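You operate a simulated robot arm through the tools that you are given. There is no shell and no other tool.

You are at the controls of a simulated robot arm. One attempt, no reset.

TASK
The drawer sticks: wax the pale patch on its runner, then push it shut.
Fine: use the grey pad and put it back; the lid lies on the ledge meanwhile, then back on the wax tin. A coat counts when it lies all over at full strength: go over it till it gets no stronger.

Only the result counts: the job must be done as asked and must still hold three seconds after the hand-in. Knocking over, shifting, dropping, spilling or breaking anything else fails it. Lids that push on must go on centred and level and be pressed home; caps that screw on are set level and turned clockwise until they are tight.

THE ROBOT
A 7-joint arm with a two-finger parallel gripper, fixed in place. Base frame: the origin is on the floor under the middle of its stand, x ahead of it, y to its left, z up. Units: m, degrees, N and s.
With the tool pointing down near the work surface it reaches from about 0.24 to 0.68 m from the base axis. Its first joint turns from -66.0 to 66.0 degrees. Payload 2.4 kg.
The tool frame sits at the grasp point between the pads (the TCP): z along the fingers, y along the line on which they close. The tips reach 0.03 m beyond it. Largest opening 0.094 m; finger width 0.028, thickness 0.01; the body of the gripper, 0.05 by 0.096 m, starts 0.055 m behind the TCP.
Orientation is that of the tool frame in the base frame, as [roll, pitch, yaw] about the fixed x, y, z axes, in that order (R = Rz(yaw) Ry(pitch) Rx(roll)). With the fingers straight down and closing along the base's y, the tool's x points along the base's -x, its y along +y and its z along -z.

THE INTERFACE
- The arm moves only by the tool play_rows. Its argument "rows" is a list of rows, each an object of numbers (a shift or turn left out is 0, a gripper value left out holds the last): "dx", "dy", "dz": the shift along the tool's x, y, z in mm; "rx", "ry", "rz": the turn, a rotation vector about the tool's x, y, z in degrees; "claw": the gripper command, from -1 (fully open) to 1 (shut), values between in proportion. In form: [{"dx": .., "dy": .., "dz": .., "rx": .., "ry": .., "rz": .., "claw": ..}, ...]. A call has 1 to 20 rows; each row is the pose to reach, as a shift and turn from the pose commanded when the call began, along the tool's axes at that moment. Rows are played at 5 a second. More than 0.05 m and 8.6 degrees between two rows, or a gripper value outside its range, and nothing of the call is played. Where a pose cannot be reached the arm comes as near as it can. A force on the tool above 40 N (or 10 N above the force at the start of the call, whichever is more), or a blocked arm, ends the call early, and 0.2 s more pass. The fingers move at their own pace (about 0.153 m/s each) and stop on an object; they squeeze with about 32 N. The grip force told is the motor's: it shows also when the fingers shut on nothing. Time passes only in rows, and 0.2 s behind the last, so rows that repeat a pose let the fingers close. It gives the time, the measured TCP pose, the force on the tool (base axes), the opening and the grip force at its end, in the units of the frame above (readings bear some noise), with the torque about the TCP (base axes, N m) and any sound that the robot's microphone picked up, and new pictures: "views" is both (left out), scene, wrist or none.
- Cameras (640 x 400 px; columns grow to the right, rows downward): "scene" is fixed at [0.0456, 0.505, 1.4203]; the picture's right is [-0.45, -0.89, 0.00], its down [-0.71, 0.35, -0.61] and it looks along [0.54, -0.27, -0.79] (base axes); focal length 214 px, centre (320, 200). "wrist" rides on the gripper at [0.076, 0.014, -0.102] in the tool frame; the picture's right is [-0.18, 0.98, 0.00], its down [-0.75, -0.14, -0.64] and it looks along [-0.63, -0.12, 0.77] (tool axes); focal length 243 px, centre (320, 200). There is no depth. A picture from a camera that has moved, and an enlarged one, comes with that camera's place and axes in the base frame and with its lens.
- close_up(camera, box): a new picture of the part [left, top, right, bottom] of that camera's present view, enlarged. No time passes.
- hand_in(): hands the job in; it is judged then, once.

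Places have to be worked out from the pictures, the camera data and where the tool is seen. Open the gripper and draw the arm clear of the work before you hand the job in, unless the task says otherwise.

The tools are called after "Request:" as name(argument=value, ...) on one line, values as JSON. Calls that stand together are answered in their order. play_rows: Moves the arm, as the interface text tells. Its arguments: {"type":"object","properties":{"rows":{"type":"array","items":{"type":"object","properties":{"dx":{"type":"number"},"dy":{"type":"number"},"dz":{"type":"number"},"rx":{"type":"number"},"ry":{"type":"number"},"rz":{"type":"number"},"claw":{"type":"number"}}}},"views":{"type":"string","enum":["both","scene","wrist","none"]}},"required":["rows"]} The other tools are called the same way: close_up (camera, box) takes an enlarged picture of a part of a camera's view; hand_in () hands the job in.

At the start:

```text
clock: 0.0
eef_pos: [0.3889, 0.1006, 1.2877]
orientation: [-180.0, 0.0, 180.0]
force: [0.2, -0.3, -0.8]
ft_torque: [0.02, -0.01, 0.0]
opening: 0.0942
gripper_force: 0.0
```

scene: 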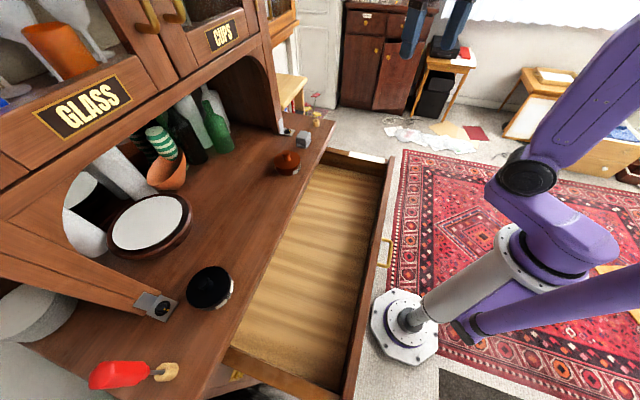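
wrist: 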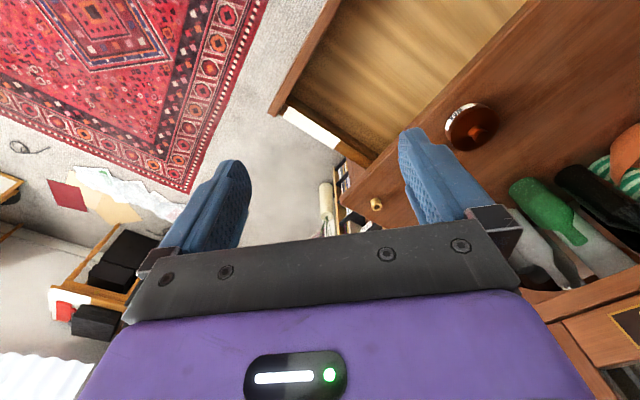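

I start by looking closely at the scene: the drawer, the pale patch on its right-hand runner, the tin(s), the pad, and the ledge. No movement yet.

Request:
close_up(camera="scene", box=[240, 80, 400, 180])

Request:
close_up(camera="scene", box=[80, 240, 280, 400])

Request:
close_up(camera="wrist", box=[240, 60, 520, 240])

Request:
close_up(camera="scene", box=[60, 80, 340, 300])

```text
4.00 times, centred on (320, 130) of scene
camera zoom: at [0.0456, 0.505, 1.4203], right [-0.45, -0.89, 0.0], down [-0.71, 0.35, -0.61], along [0.54, -0.27, -0.79], focal length 858 px, centre (320, 480)
```

zoom: 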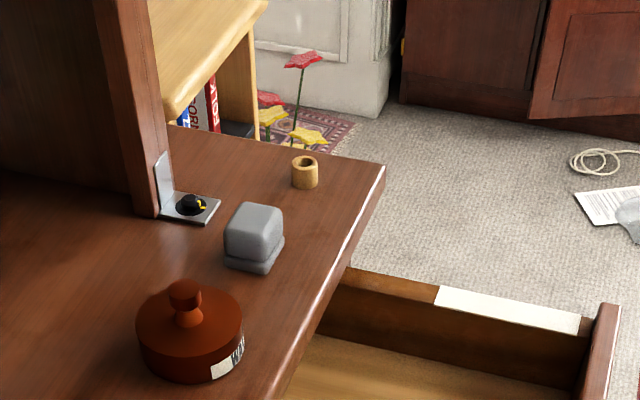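

```text
2.50 times, centred on (180, 320) of scene
camera zoom: at [0.0456, 0.505, 1.4203], right [-0.45, -0.89, 0.0], down [-0.71, 0.35, -0.61], along [0.54, -0.27, -0.79], focal length 536 px, centre (670, -100)
```

zoom: 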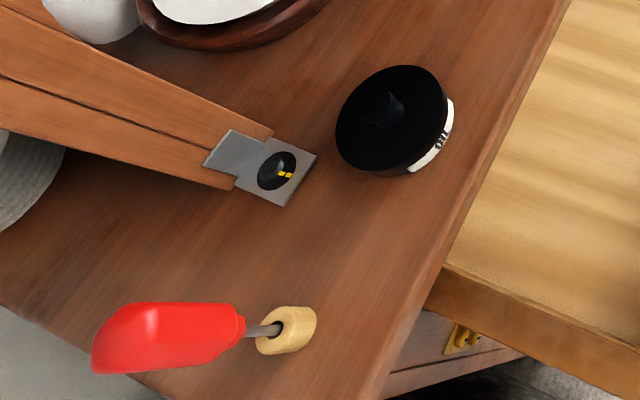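

```text
2.22 times, centred on (380, 150) of wrist
camera zoom: at [0.3132, 0.1142, 1.3912], right [0.18, 0.98, 0.0], down [0.75, -0.14, 0.64], along [0.63, -0.12, -0.77], focal length 539 px, centre (187, 311)
```

zoom: 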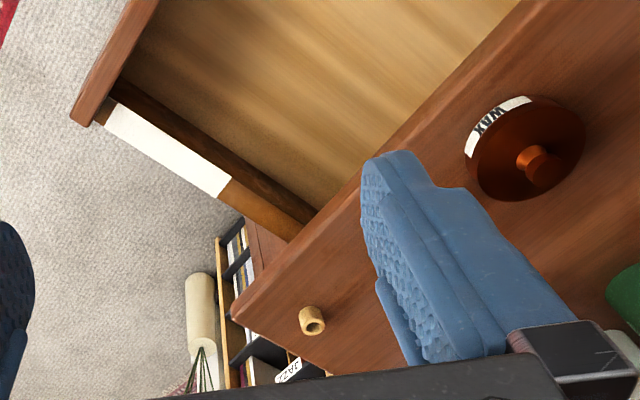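

```text
1.82 times, centred on (200, 190) of scene
camera zoom: at [0.0456, 0.505, 1.4203], right [-0.45, -0.89, 0.0], down [-0.71, 0.35, -0.61], along [0.54, -0.27, -0.79], focal length 390 px, centre (538, 218)
```

zoom: 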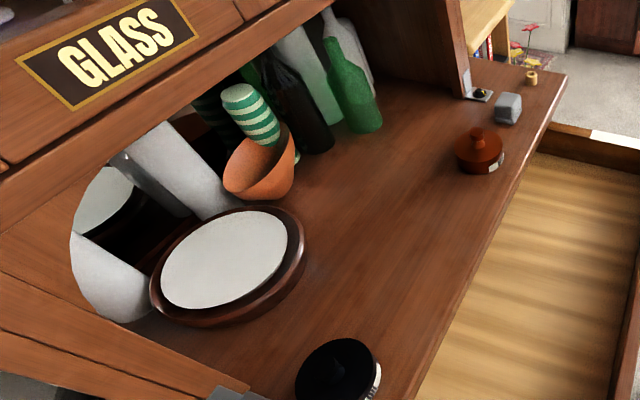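

The counter looks to be at z≈0.90 with its front edge along the 135° direction about 0.58 m out. The WAX tin is near (0.557, 0.368), the grey pad near (0.65, 0.27), and the pale patch runs from about (0.48, 0.01) to (0.58, 0.11) at z≈0.865. I turn the tool to face the dresser at 45° and stay high for a better view.

Request:
play_rows(rows=[{"dx": -3, "dy": 25, "dz": 8, "rz": -7.5}, {"dx": -5, "dy": 50, "dz": 16, "rz": -15}, {"dx": -8, "dy": 75, "dz": 24, "rz": -22.5}, {"dx": -10, "dy": 100, "dz": 32, "rz": -30}, {"dx": -13, "dy": 125, "dz": 40, "rz": -37.5}, {"dx": -15, "dy": 150, "dz": 48, "rz": -45}, {"dx": -15, "dy": 150, "dz": 48, "rz": -45}])

```text
clock: 1.6
eef_pos: [0.4028, 0.2491, 1.2412]
orientation: [-180.0, 0.0, -134.7]
force: [-0.4, -0.6, -0.6]
ft_torque: [-0.01, -0.02, -0.02]
opening: 0.094
gripper_force: 0.1
camera wrist: at [0.3391, 0.2045, 1.3441], right [-0.57, 0.82, 0.0], down [0.63, 0.43, 0.64], along [0.53, 0.36, -0.77], focal length 243 px, centre (320, 200)
```

scene: 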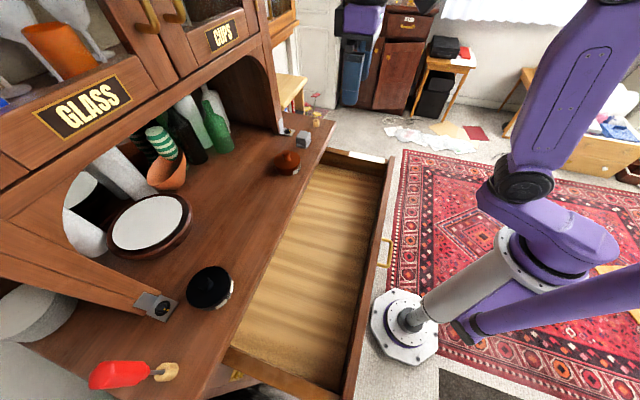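
wrist: 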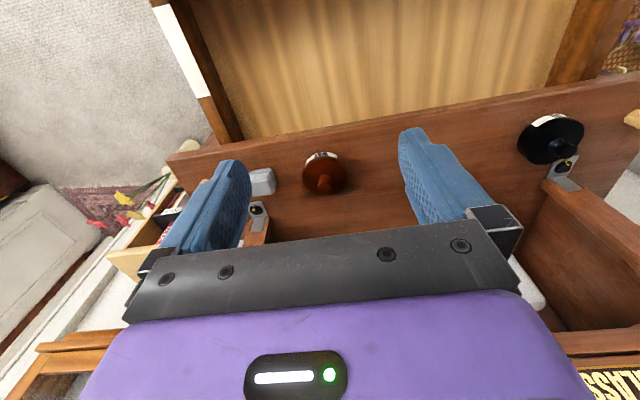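

The wrist view now shows the wax tin, the grey pad beside it, and the patch at the upper left. I enlarge these to read the details.

Request:
close_up(camera="wrist", box=[220, 120, 400, 232])

Request:
close_up(camera="wrist", box=[120, 0, 320, 125])

Request:
close_up(camera="wrist", box=[480, 80, 640, 180])

Request:
close_up(camera="scene", box=[320, 130, 420, 192])

```text
3.56 times, centred on (310, 176) of wrist
camera zoom: at [0.3391, 0.2045, 1.3441], right [-0.57, 0.82, 0.0], down [0.63, 0.43, 0.64], along [0.53, 0.36, -0.77], focal length 863 px, centre (356, 285)
```

zoom: 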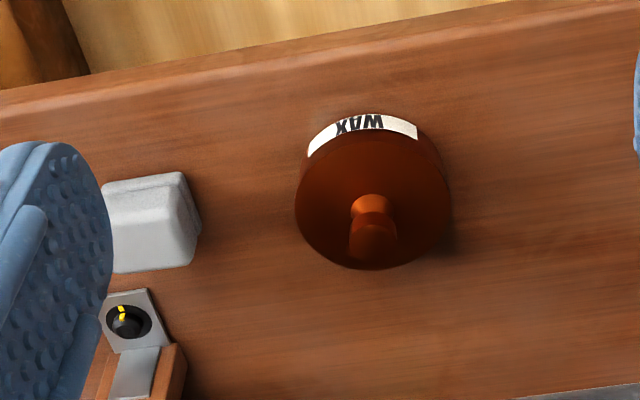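

```text
3.20 times, centred on (220, 62) of wrist
camera zoom: at [0.3391, 0.2045, 1.3441], right [-0.57, 0.82, 0.0], down [0.63, 0.43, 0.64], along [0.53, 0.36, -0.77], focal length 776 px, centre (640, 640)
```

zoom: 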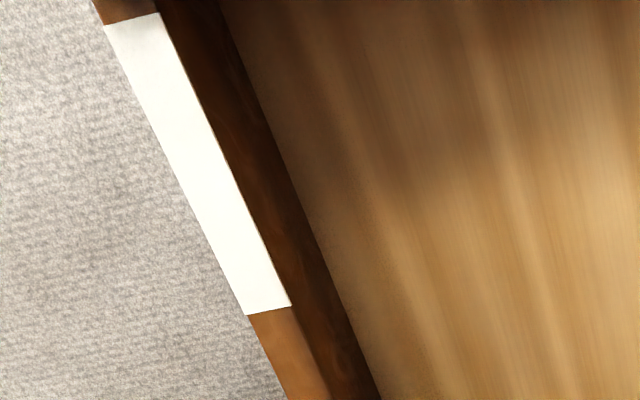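

```text
4.00 times, centred on (560, 130) of wrist
camera zoom: at [0.3391, 0.2045, 1.3441], right [-0.57, 0.82, 0.0], down [0.63, 0.43, 0.64], along [0.53, 0.36, -0.77], focal length 970 px, centre (-640, 480)
```

zoom: 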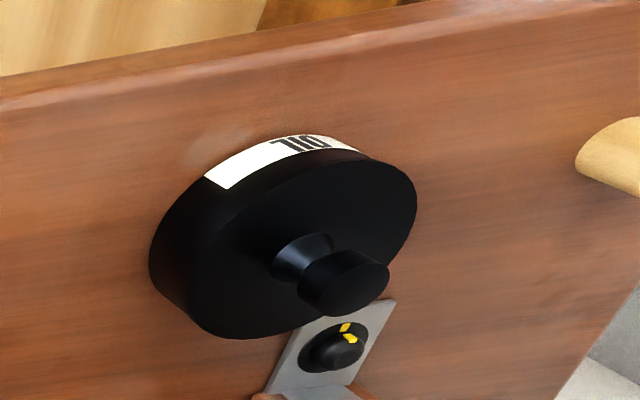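

```text
6.40 times, centred on (370, 161) of scene
camera zoom: at [0.0456, 0.505, 1.4203], right [-0.45, -0.89, 0.0], down [-0.71, 0.35, -0.61], along [0.54, -0.27, -0.79], focal length 1373 px, centre (0, 450)
```

zoom: 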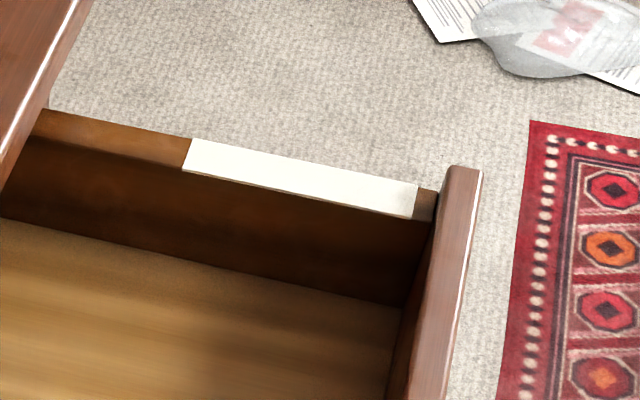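

Triangulating, the lid knob top is at about (0.557, 0.368, 0.978), and the upper cabinet face is set back about 0.155 m from the counter edge, so there is room above the tin. I move above the wax tin at z≈1.09 to refine the position.

Request:
play_rows(rows=[{"dx": -24, "dy": -3, "dz": 18}, {"dx": -48, "dy": -6, "dz": 37}, {"dx": -72, "dy": -10, "dz": 56}, {"dx": -96, "dy": -13, "dz": 75}, {"dx": -120, "dy": -16, "dz": 94}, {"dx": -144, "dy": -19, "dz": 112}, {"dx": -168, "dy": -22, "dz": 131}, {"dx": -190, "dy": -26, "dz": 150}, {"dx": -190, "dy": -26, "dz": 150}])

```text
clock: 3.6
eef_pos: [0.556, 0.3646, 1.0892]
orientation: [180.0, 0.1, -135.0]
force: [0.6, 1.4, -0.3]
ft_torque: [0.01, 0.01, 0.0]
opening: 0.094
gripper_force: 0.1
camera wrist: at [0.4929, 0.3203, 1.1928], right [-0.57, 0.82, 0.0], down [0.63, 0.43, 0.64], along [0.53, 0.36, -0.77], focal length 243 px, centre (320, 200)
```

scene: 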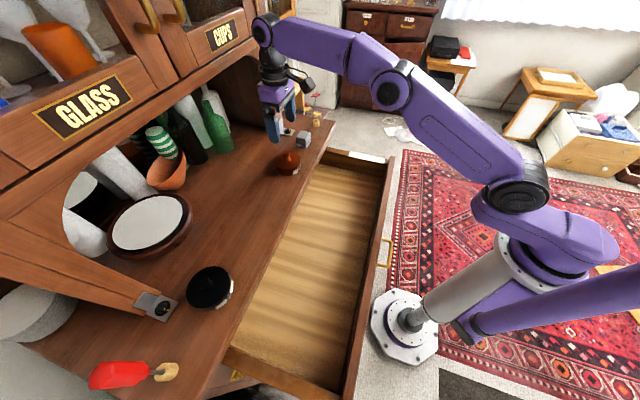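
wrist: 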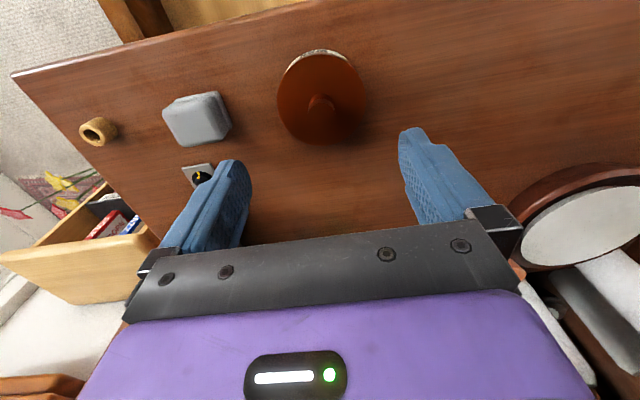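

The arm is above the tin with clearance to the cabinet. I zoom in on the lid knob and the pad for exact measurement.

Request:
close_up(camera="wrist", box=[260, 30, 388, 160])

Request:
close_up(camera="wrist", box=[140, 70, 268, 150])

Request:
close_up(camera="scene", box=[240, 0, 368, 180])

```text
3.08 times, centred on (324, 95) of wrist
camera zoom: at [0.4929, 0.3203, 1.1928], right [-0.57, 0.82, 0.0], down [0.63, 0.43, 0.64], along [0.53, 0.36, -0.77], focal length 746 px, centre (308, 523)
```

zoom: 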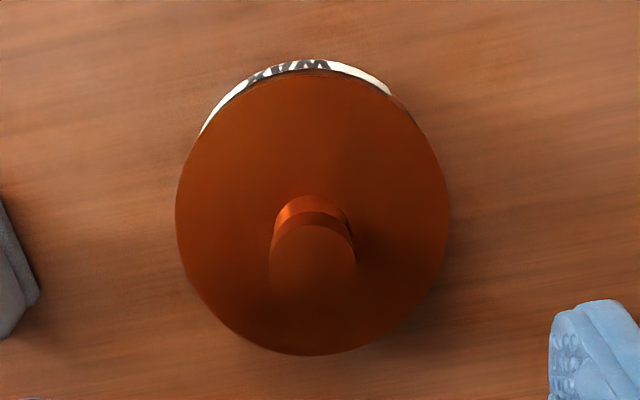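

```text
5.00 times, centred on (204, 110) of wrist
camera zoom: at [0.4929, 0.3203, 1.1928], right [-0.57, 0.82, 0.0], down [0.63, 0.43, 0.64], along [0.53, 0.36, -0.77], focal length 1213 px, centre (900, 650)
```

zoom: 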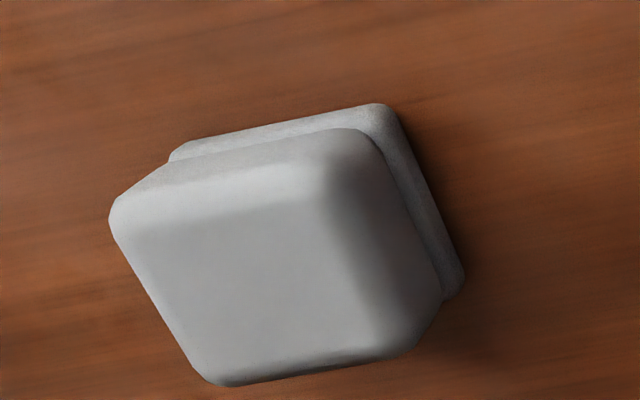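

```text
2.22 times, centred on (304, 90) of scene
camera zoom: at [0.0456, 0.505, 1.4203], right [-0.45, -0.89, 0.0], down [-0.71, 0.35, -0.61], along [0.54, -0.27, -0.79], focal length 477 px, centre (356, 444)
```

zoom: 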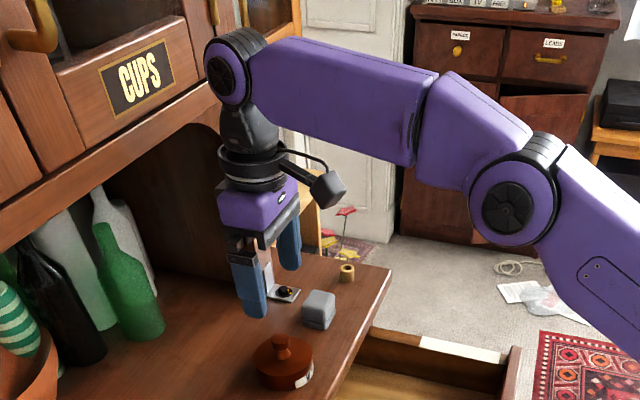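

Retriangulating puts the knob top at (0.556, 0.365, 0.985) and the lid top at z≈0.943, with a knob about 25 mm wide, directly under the TCP. I descend so the fingertips straddle the knob, leaving the claw open, and check before closing.

Request:
play_rows(rows=[{"dy": 1, "dz": 20, "claw": -0.4}, {"dy": 1, "dz": 40, "claw": -0.4}, {"dy": 1, "dz": 60, "claw": -0.4}, {"dy": 1, "dz": 78, "claw": -0.4}, {"dy": 1, "dz": 92, "claw": -0.4}, {"dy": 1, "dz": 104, "claw": -0.4}, {"dy": 1, "dz": 104, "claw": -0.4}])

Request:
close_up(camera="wrist", box=[200, 80, 456, 240])

Request:
close_up(camera="scene", box=[240, 60, 368, 180])

```text
clock: 5.2
eef_pos: [0.5559, 0.3678, 0.9857]
orientation: [-180.0, 0.0, -134.9]
force: [-0.8, -0.5, 0.3]
ft_torque: [0.0, -0.02, -0.02]
opening: 0.0656
gripper_force: 0.1
camera wrist: at [0.4918, 0.3227, 1.0899], right [-0.57, 0.82, 0.0], down [0.63, 0.43, 0.64], along [0.53, 0.36, -0.77], focal length 243 px, centre (320, 200)
```

scene: 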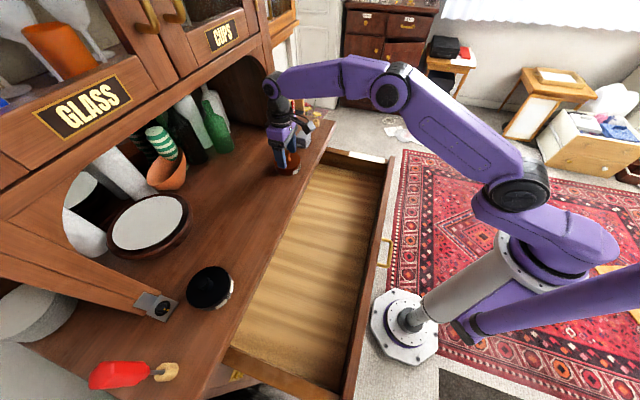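
wrist: 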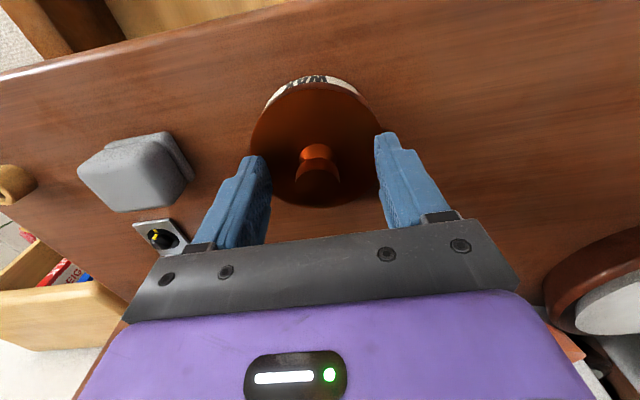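

```text
2.50 times, centred on (328, 160) of wrist
camera zoom: at [0.4918, 0.3227, 1.0899], right [-0.57, 0.82, 0.0], down [0.63, 0.43, 0.64], along [0.53, 0.36, -0.77], focal length 606 px, centre (300, 300)
```

zoom: 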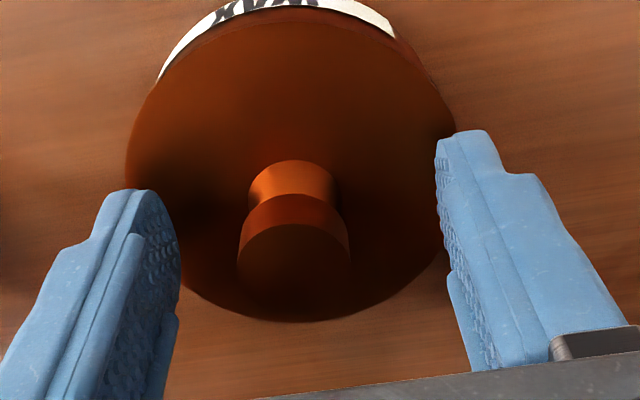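

```text
3.33 times, centred on (304, 120) of scene
camera zoom: at [0.0456, 0.505, 1.4203], right [-0.45, -0.89, 0.0], down [-0.71, 0.35, -0.61], along [0.54, -0.27, -0.79], focal length 715 px, centre (373, 467)
```

zoom: 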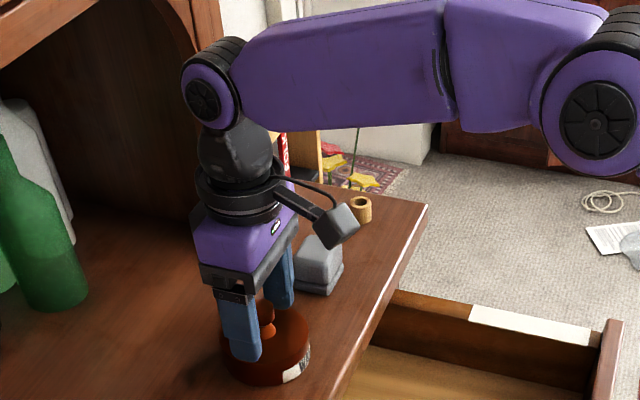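

The knob sits about 1.5 mm to one side and 2 mm nearer than the grip centre. I correct that, go 5 mm lower so the knob head sits well between the pads, and close.

Request:
play_rows(rows=[{"dx": 2, "dy": -1.5, "dz": 0, "claw": -0.4}, {"dx": 2, "dy": -1.5, "dz": 5, "claw": -0.4}, {"dx": 2, "dy": -1.5, "dz": 5, "claw": 0.2}, {"dx": 2, "dy": -1.5, "dz": 5, "claw": 1}, {"dx": 2, "dy": -1.5, "dz": 5, "claw": 1}, {"dx": 2, "dy": -1.5, "dz": 5, "claw": 1}])

Request:
close_up(camera="wrist", box=[200, 80, 456, 240])

```text
clock: 6.6
eef_pos: [0.5558, 0.3655, 0.9847]
orientation: [180.0, 0.4, -135.0]
force: [1.1, 3.7, 27.4]
ft_torque: [0.06, 0.23, 0.07]
opening: 0.0237
gripper_force: 31.4
camera wrist: at [0.4915, 0.3196, 1.0866], right [-0.57, 0.82, 0.0], down [0.63, 0.43, 0.65], along [0.53, 0.37, -0.76], focal length 243 px, centre (320, 200)
```

scene: 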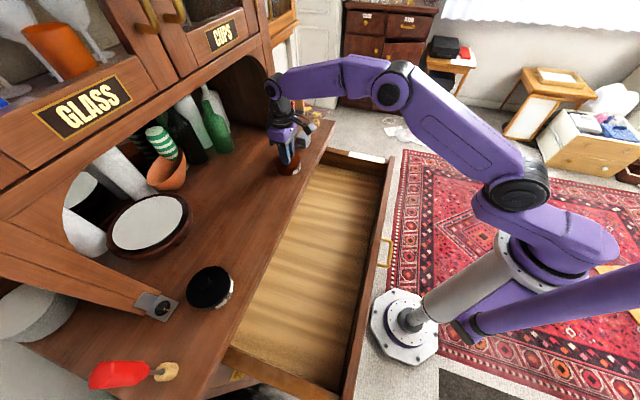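
wrist: 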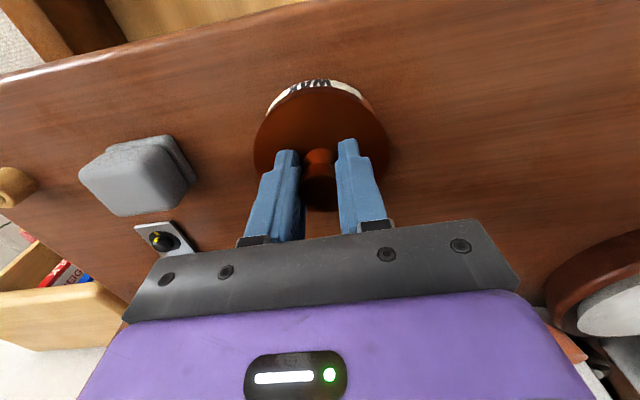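

```text
2.50 times, centred on (328, 160) of wrist
camera zoom: at [0.4915, 0.3196, 1.0866], right [-0.57, 0.82, 0.0], down [0.63, 0.43, 0.65], along [0.53, 0.37, -0.76], focal length 606 px, centre (300, 300)
```

zoom: 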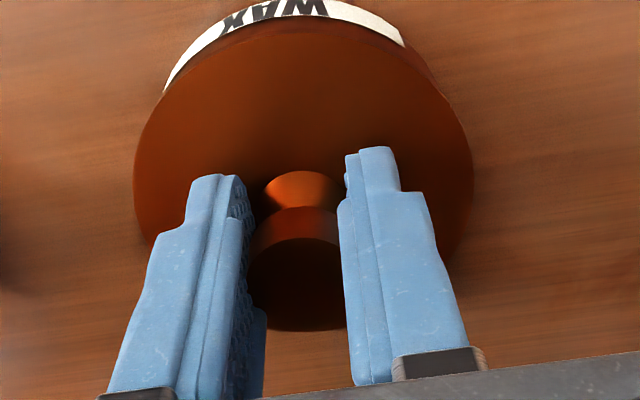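

The knob is gripped (opening 23.7 mm, grip 31 N). The +27 N upward shows the tips touching the lid top, which puts it at z≈0.955. I lift slowly and watch that the tin stays put.

Request:
play_rows(rows=[{"dz": -4, "claw": 1}, {"dz": -7, "claw": 1}, {"dz": -10, "claw": 1}, {"dz": -14, "claw": 1}, {"dz": -18, "claw": 1}, {"dz": -24, "claw": 1}, {"dz": -30, "claw": 1}, {"dz": -30, "claw": 1}])

Request:
close_up(camera="wrist", box=[200, 40, 456, 200])

Request:
close_up(camera="scene", box=[240, 60, 368, 180])

```text
clock: 8.4
eef_pos: [0.5549, 0.364, 1.0109]
orientation: [179.9, 0.0, -135.0]
force: [0.7, -1.4, -0.1]
ft_torque: [-0.02, 0.0, -0.02]
opening: 0.024
gripper_force: 32.0
camera wrist: at [0.4909, 0.3202, 1.1139], right [-0.57, 0.82, 0.0], down [0.63, 0.43, 0.64], along [0.53, 0.36, -0.77], focal length 243 px, centre (320, 200)
```

scene: 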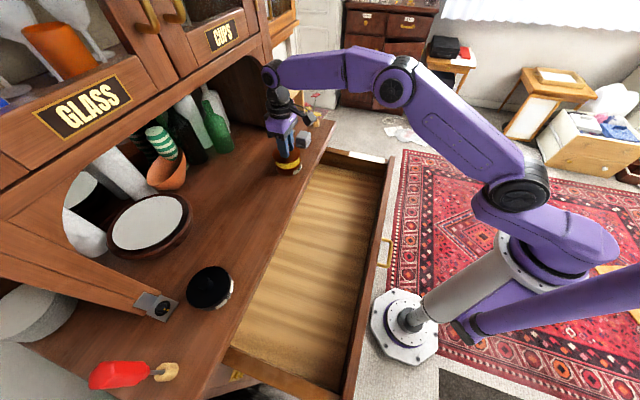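
wrist: 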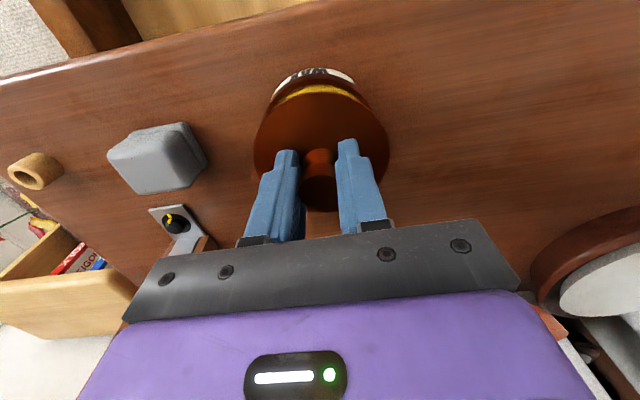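

```text
2.50 times, centred on (328, 120) of wrist
camera zoom: at [0.4909, 0.3202, 1.1139], right [-0.57, 0.82, 0.0], down [0.63, 0.43, 0.64], along [0.53, 0.36, -0.77], focal length 606 px, centre (300, 400)
```

zoom: 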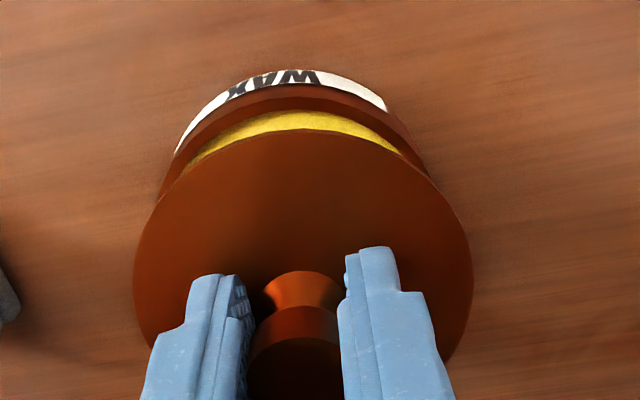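

```text
3.33 times, centred on (304, 120) of scene
camera zoom: at [0.0456, 0.505, 1.4203], right [-0.45, -0.89, 0.0], down [-0.71, 0.35, -0.61], along [0.54, -0.27, -0.79], focal length 715 px, centre (373, 467)
```

zoom: 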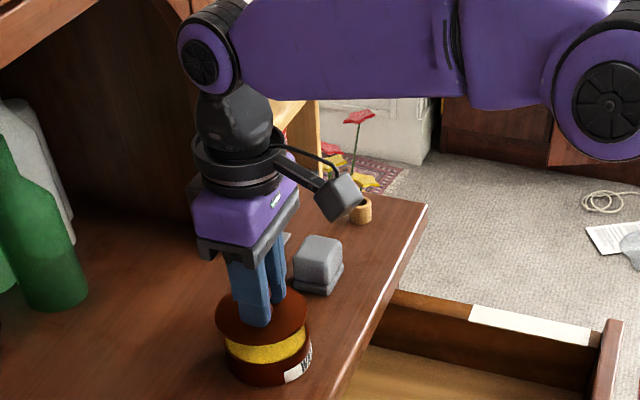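

The lid came off cleanly and the tin, full of yellow wax, has not moved. I raise a bit more, carry the lid 150 mm along the counter towards the OIL side where the ledge is free, and check the height before setting it down.

Request:
play_rows(rows=[{"dz": -20, "claw": 1}, {"dz": -30, "dy": 15, "claw": 1}, {"dz": -30, "dy": 40, "claw": 1}, {"dz": -30, "dy": 70, "claw": 1}, {"dz": -30, "dy": 100, "claw": 1}, {"dz": -30, "dy": 130, "claw": 1}, {"dz": -30, "dy": 150, "claw": 1}, {"dz": -30, "dy": 150, "claw": 1}])

Request:
close_up(camera="scene", box=[180, 80, 340, 240])

Request:
close_up(camera="wrist", box=[0, 0, 400, 240])

```text
clock: 10.2
eef_pos: [0.4484, 0.4694, 1.0404]
orientation: [-180.0, -0.1, -135.0]
force: [0.4, 0.1, 0.2]
ft_torque: [0.02, -0.04, -0.02]
opening: 0.0239
gripper_force: 31.9
camera wrist: at [0.3852, 0.4248, 1.1435], right [-0.57, 0.82, 0.0], down [0.63, 0.43, 0.64], along [0.53, 0.36, -0.77], focal length 243 px, centre (320, 200)
```

scene: 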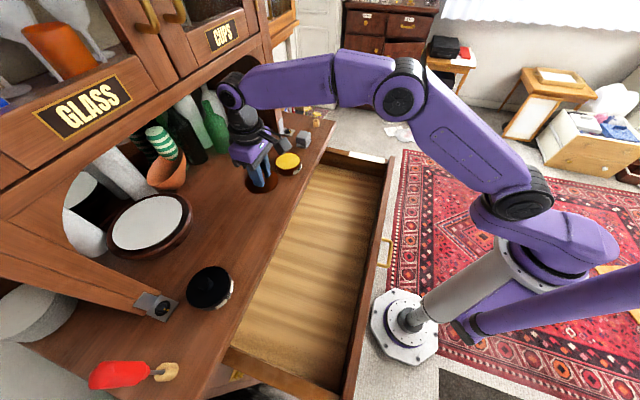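
wrist: 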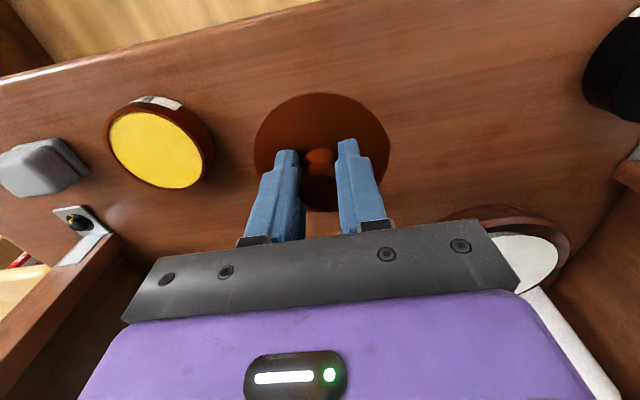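

```text
2.50 times, centred on (260, 160) of scene
camera zoom: at [0.0456, 0.505, 1.4203], right [-0.45, -0.89, 0.0], down [-0.71, 0.35, -0.61], along [0.54, -0.27, -0.79], focal length 536 px, centre (470, 300)
```

zoom: 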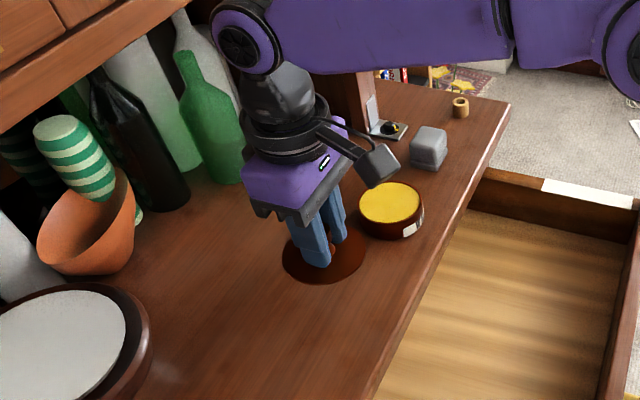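

```text
1.60 times, centred on (200, 120) of wrist
camera zoom: at [0.3852, 0.4248, 1.1435], right [-0.57, 0.82, 0.0], down [0.63, 0.43, 0.64], along [0.53, 0.36, -0.77], focal length 388 px, centre (512, 328)
```

zoom: 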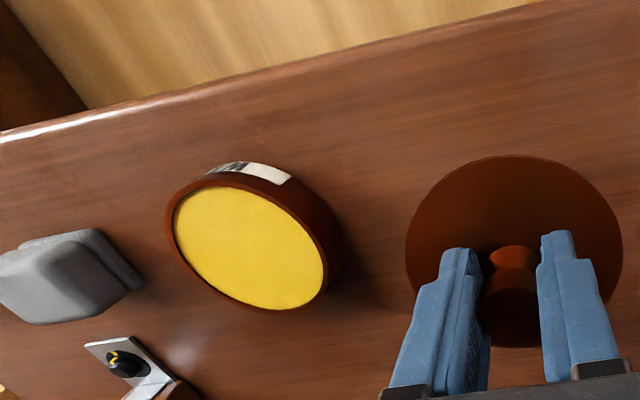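

The lid hangs level over free counter. I lower it most of the way, to TCP z≈0.953, where the lid should still be about 1 cm clear.

Request:
play_rows(rows=[{"dz": 20, "claw": 1}, {"dz": 40, "claw": 1}, {"dz": 60, "claw": 1}, {"dz": 75, "claw": 1}, {"dz": 85, "claw": 1}, {"dz": 88, "claw": 1}, {"dz": 88, "claw": 1}], views="scene")

Request:
close_up(camera="scene", box=[220, 140, 320, 202])

Request:
close_up(camera="wrist", box=[200, 40, 456, 200])

```text
clock: 11.8
eef_pos: [0.4489, 0.4718, 0.9536]
orientation: [180.0, 0.2, -135.0]
force: [-3.2, -4.5, 18.6]
ft_torque: [-0.18, 0.07, -0.06]
opening: 0.0237
gripper_force: 32.0
```

scene: 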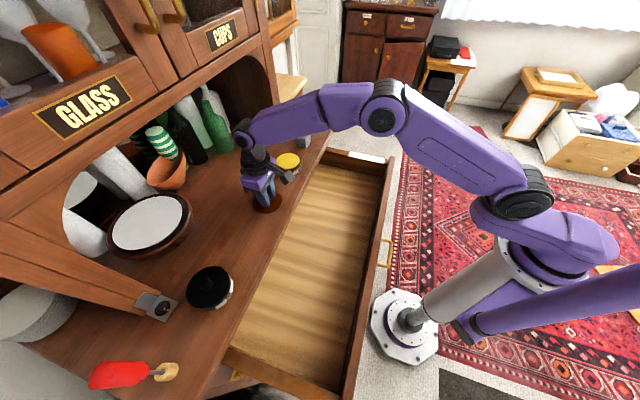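

```text
6.40 times, centred on (270, 171) of scene
camera zoom: at [0.0453, 0.5046, 1.4205], right [-0.45, -0.89, 0.0], down [-0.71, 0.36, -0.61], along [0.54, -0.27, -0.79], focal length 1373 px, centre (640, 386)
```

zoom: 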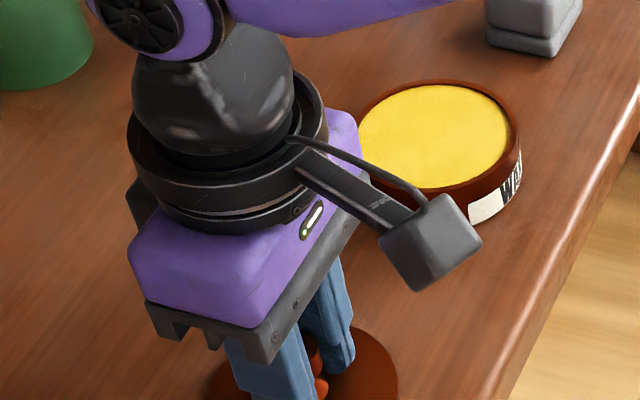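

```text
2.50 times, centred on (328, 120) of wrist
camera zoom: at [0.3855, 0.4264, 1.0569], right [-0.57, 0.82, 0.0], down [0.63, 0.43, 0.64], along [0.53, 0.36, -0.76], focal length 606 px, centre (300, 400)
```

zoom: 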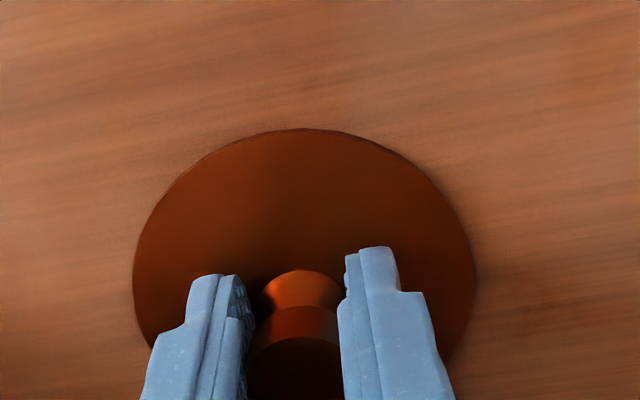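

Contact already: 18.6 N at TCP z=0.9536, so the lid is resting flat on the ledge. I ease the pressure by 2.5 mm, open the claw and rise straight up.

Request:
play_rows(rows=[{"dz": -2.5, "claw": 1}, {"dz": -2.5, "claw": 1}, {"dz": -2.5, "claw": 0.2}, {"dz": -2.5, "claw": -0.4}, {"dz": -2.5, "claw": -0.4}, {"dz": -15, "claw": -0.4}, {"dz": -40, "claw": -0.4}, {"dz": -70, "claw": -0.4}, {"dz": -100, "claw": -0.4}, {"dz": -130, "claw": -0.4}, {"dz": -130, "claw": -0.4}])

Request:
close_up(camera="wrist", box=[0, 0, 400, 240])

Request:
close_up(camera="scene", box=[220, 120, 340, 220])

```text
clock: 14.2
eef_pos: [0.4452, 0.4713, 1.0813]
orientation: [-180.0, -0.1, -135.1]
force: [0.3, 0.4, 0.9]
ft_torque: [0.0, 0.0, 0.0]
opening: 0.066
gripper_force: 0.1
camera wrist: at [0.3825, 0.4268, 1.1847], right [-0.57, 0.82, 0.0], down [0.63, 0.43, 0.64], along [0.53, 0.36, -0.77], focal length 243 px, centre (320, 200)
```

scene: 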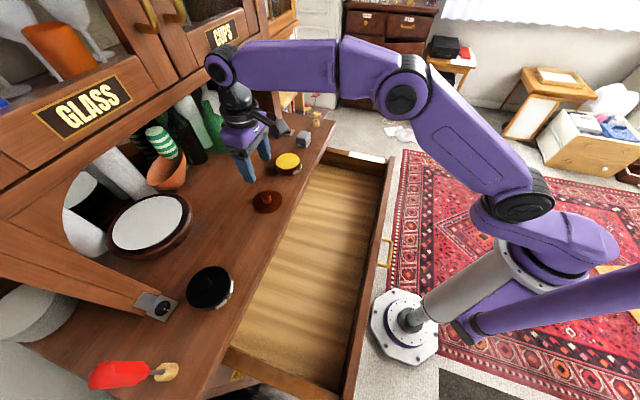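
wrist: 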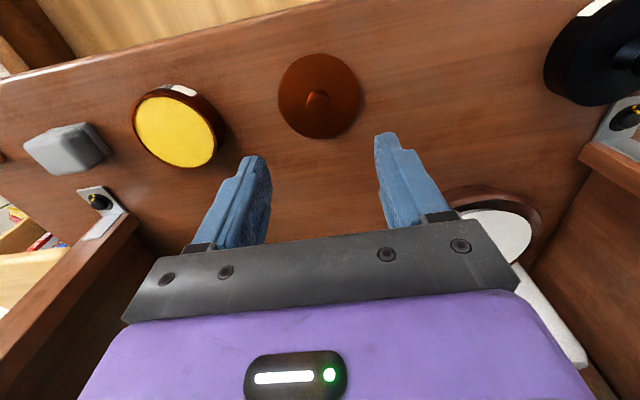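

```text
1.60 times, centred on (200, 120) of wrist
camera zoom: at [0.3825, 0.4268, 1.1847], right [-0.57, 0.82, 0.0], down [0.63, 0.43, 0.64], along [0.53, 0.36, -0.77], focal length 388 px, centre (512, 328)
```

zoom: 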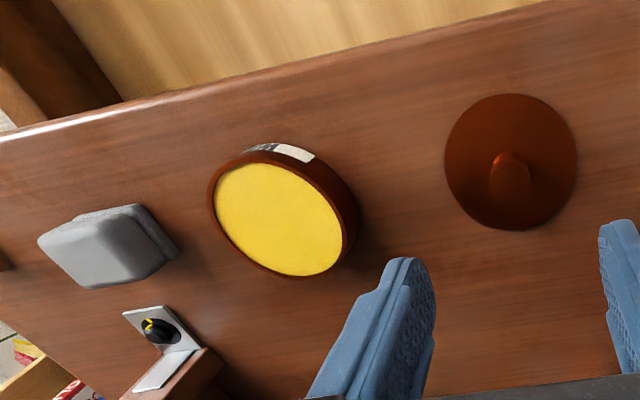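

```text
4.00 times, centred on (280, 170) of scene
camera zoom: at [0.0456, 0.505, 1.4203], right [-0.45, -0.89, 0.0], down [-0.71, 0.35, -0.61], along [0.54, -0.27, -0.79], focal length 858 px, centre (480, 320)
```

zoom: 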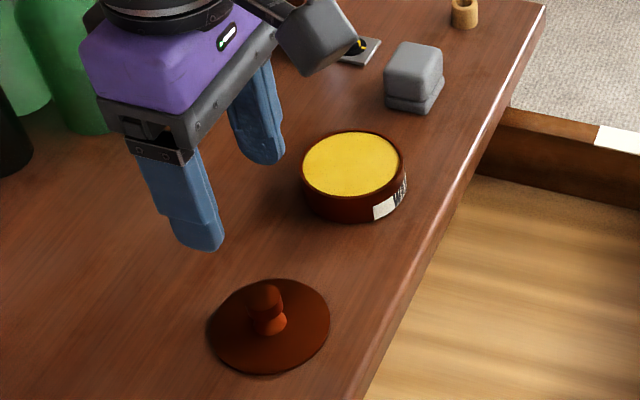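

The lid lies flat on the ledge at about (0.448, 0.471). The contact heights revise the counter to z≈0.918 and the pad to centre (0.650, 0.271), aligned with the dresser, about 50 × 42 mm. That is just past the straight-down reach, so I move there high with the tool tilted 15° outward about its closing axis.

Request:
play_rows(rows=[{"dy": -30, "ry": -2, "claw": -0.6}, {"dy": -65, "ry": -4, "claw": -0.6}, {"dy": -100, "ry": -6, "claw": -0.6}, {"dy": -135, "ry": -8, "claw": -0.6}, {"dy": -170, "ry": -10, "claw": -0.6}, {"dy": -205, "ry": -12, "claw": -0.6}, {"dy": -240, "ry": -14, "claw": -0.6}, {"dy": -270, "ry": -15, "claw": -0.6}, {"dy": -287, "ry": -15, "claw": -0.6}, {"dy": -287, "ry": -15, "claw": -0.6}])

Request:
close_up(camera="wrist", box=[220, 20, 420, 145])

Request:
close_up(camera="scene", box=[220, 20, 380, 180])

```text
clock: 16.4
eef_pos: [0.6544, 0.268, 1.0813]
orientation: [-180.0, 15.0, -134.9]
force: [0.1, 0.1, -0.6]
ft_torque: [0.0, -0.01, 0.01]
opening: 0.0752
gripper_force: 0.0
camera wrist: at [0.5738, 0.2061, 1.1621], right [-0.57, 0.82, 0.05], down [0.5, 0.3, 0.82], along [0.65, 0.49, -0.58], focal length 243 px, centre (320, 200)
```

scene: 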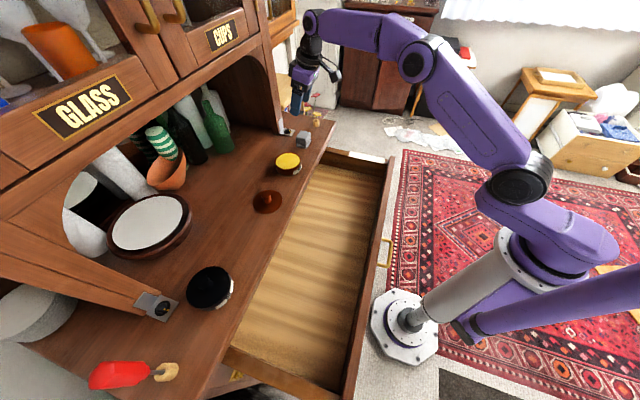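
wrist: 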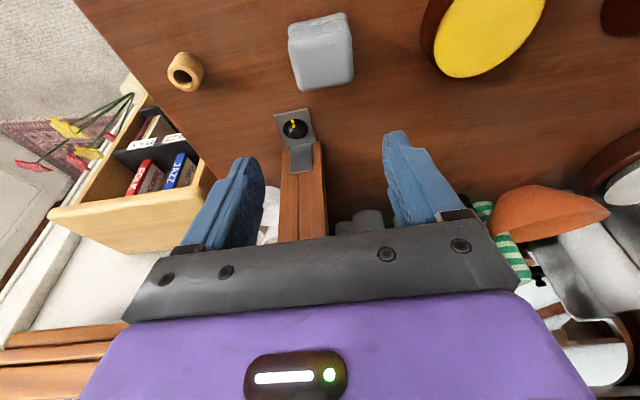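

```text
3.20 times, centred on (320, 82) of wrist
camera zoom: at [0.5738, 0.2061, 1.1621], right [-0.57, 0.82, 0.05], down [0.5, 0.3, 0.82], along [0.65, 0.49, -0.58], focal length 776 px, centre (320, 576)
```

zoom: 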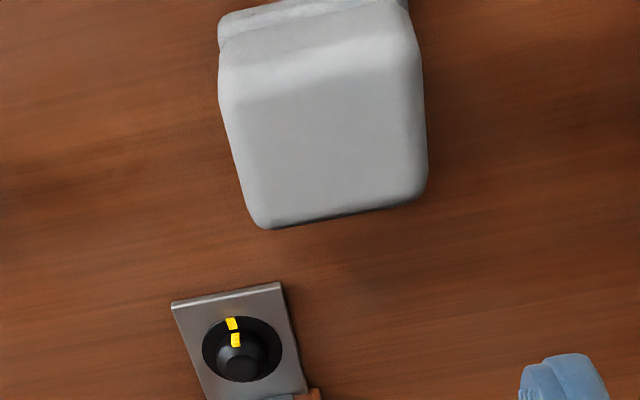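

```text
2.50 times, centred on (300, 100) of scene
camera zoom: at [0.0457, 0.505, 1.4203], right [-0.45, -0.89, 0.0], down [-0.71, 0.35, -0.61], along [0.54, -0.27, -0.79], focal length 536 px, centre (370, 450)
```

zoom: 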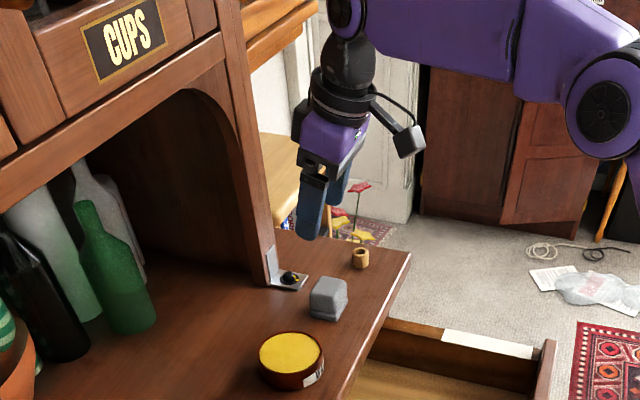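

The arm reaches with the 15° tilt. The pad's centre appears about 5–9 mm to the +y side of the tool plane. I drop 60 mm vertically and shift 6 mm sideways, then measure again from close up.

Request:
play_rows(rows=[{"dx": 4, "dy": 2, "dz": 14.5, "claw": -0.6}, {"dx": 8, "dy": 4, "dz": 29, "claw": -0.6}, {"dx": 12, "dy": 6, "dz": 44, "claw": -0.6}, {"dx": 15.5, "dy": 6, "dz": 58, "claw": -0.6}, {"dx": 15.5, "dy": 6, "dz": 58, "claw": -0.6}])

Request:
close_up(camera="wrist", box=[200, 60, 440, 210])

Request:
close_up(camera="scene", box=[256, 80, 352, 180])

```text
clock: 17.6
eef_pos: [0.6475, 0.2724, 1.0216]
orientation: [-180.0, 15.1, -134.9]
force: [-0.5, -0.4, 0.0]
ft_torque: [0.0, 0.01, 0.03]
opening: 0.0752
gripper_force: 0.1
camera wrist: at [0.567, 0.2109, 1.1013], right [-0.57, 0.82, 0.05], down [0.5, 0.3, 0.82], along [0.65, 0.49, -0.58], focal length 243 px, centre (320, 200)
```

scene: 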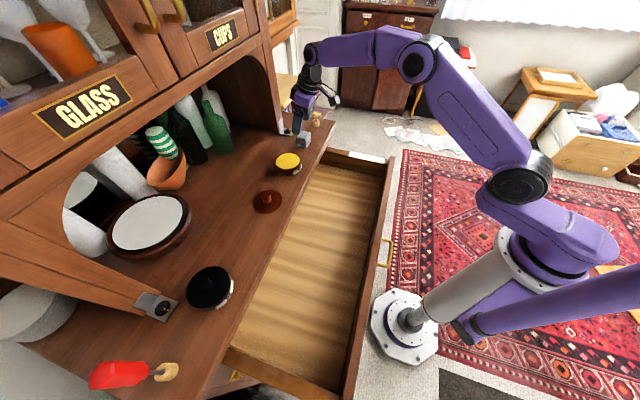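
wrist: 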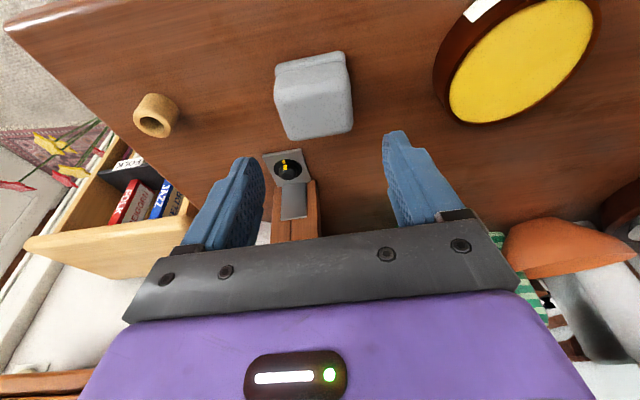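

```text
2.67 times, centred on (320, 135) of wrist
camera zoom: at [0.567, 0.2109, 1.1013], right [-0.57, 0.82, 0.05], down [0.5, 0.3, 0.82], along [0.65, 0.49, -0.58], focal length 647 px, centre (320, 373)
```

zoom: 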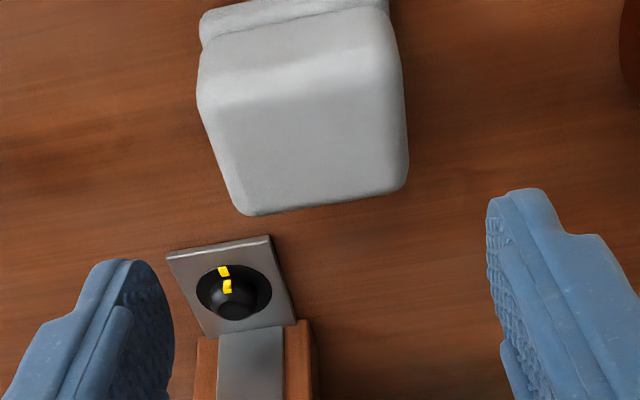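

```text
4.00 times, centred on (304, 130) of scene
camera zoom: at [0.0456, 0.505, 1.4203], right [-0.45, -0.89, 0.0], down [-0.71, 0.35, -0.61], along [0.54, -0.27, -0.79], focal length 858 px, centre (384, 480)
```

zoom: 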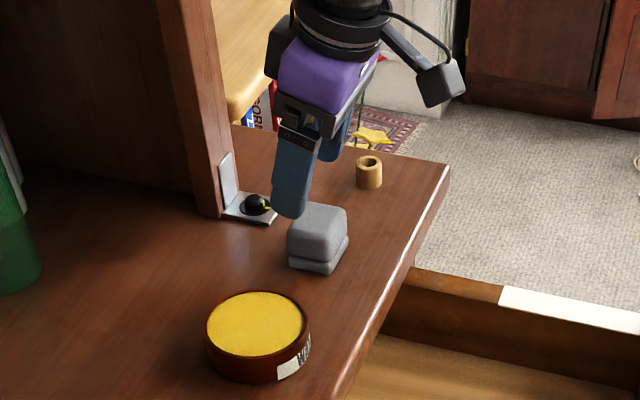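

Now the pad is centred between the fingers within about 1 mm, and it is aligned along the depth too. I go straight down 62 mm to straddle it, stopping above the counter, and close.

Request:
play_rows(rows=[{"dx": 4, "dy": 1, "dz": 15, "claw": -0.6}, {"dx": 8, "dy": 1, "dz": 30, "claw": -0.6}, {"dx": 12, "dy": 1, "dz": 45, "claw": -0.6}, {"dx": 14.5, "dy": 1, "dz": 54, "claw": -0.6}, {"dx": 16, "dy": 1, "dz": 60, "claw": -0.6}, {"dx": 16, "dy": 1, "dz": 60, "claw": -0.6}])

Request:
close_up(camera="wrist", box=[200, 80, 440, 230])

Request:
close_up(camera="scene", box=[256, 80, 352, 180])

```text
clock: 19.0
eef_pos: [0.6505, 0.273, 0.959]
orientation: [180.0, 15.0, -135.1]
force: [-0.2, 0.1, -0.5]
ft_torque: [0.01, 0.03, 0.0]
opening: 0.0753
gripper_force: 0.1
camera wrist: at [0.5681, 0.2105, 1.0395], right [-0.57, 0.82, 0.05], down [0.5, 0.3, 0.82], along [0.65, 0.49, -0.58], focal length 243 px, centre (320, 200)
```

scene: 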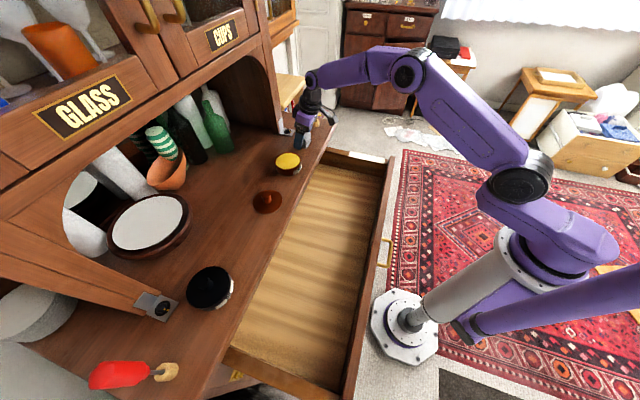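
wrist: 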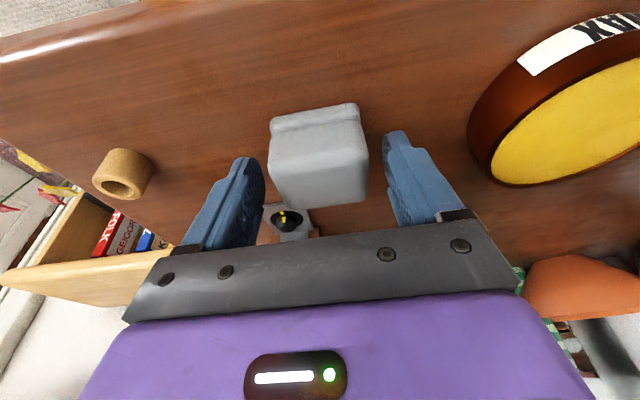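

```text
2.67 times, centred on (320, 155) of wrist
camera zoom: at [0.5681, 0.2105, 1.0395], right [-0.57, 0.82, 0.05], down [0.5, 0.3, 0.82], along [0.65, 0.49, -0.58], focal length 647 px, centre (320, 320)
```

zoom: 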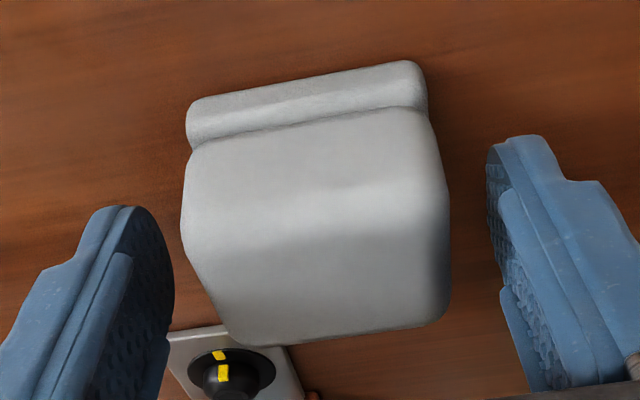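

```text
4.00 times, centred on (304, 130) of scene
camera zoom: at [0.0456, 0.505, 1.4203], right [-0.45, -0.89, 0.0], down [-0.71, 0.35, -0.61], along [0.54, -0.27, -0.79], focal length 858 px, centre (384, 480)
```

zoom: 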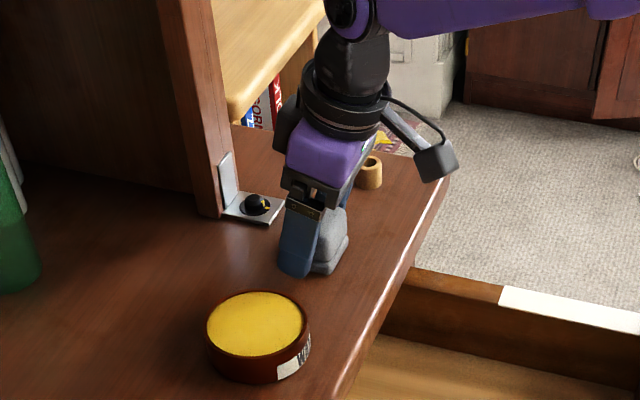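

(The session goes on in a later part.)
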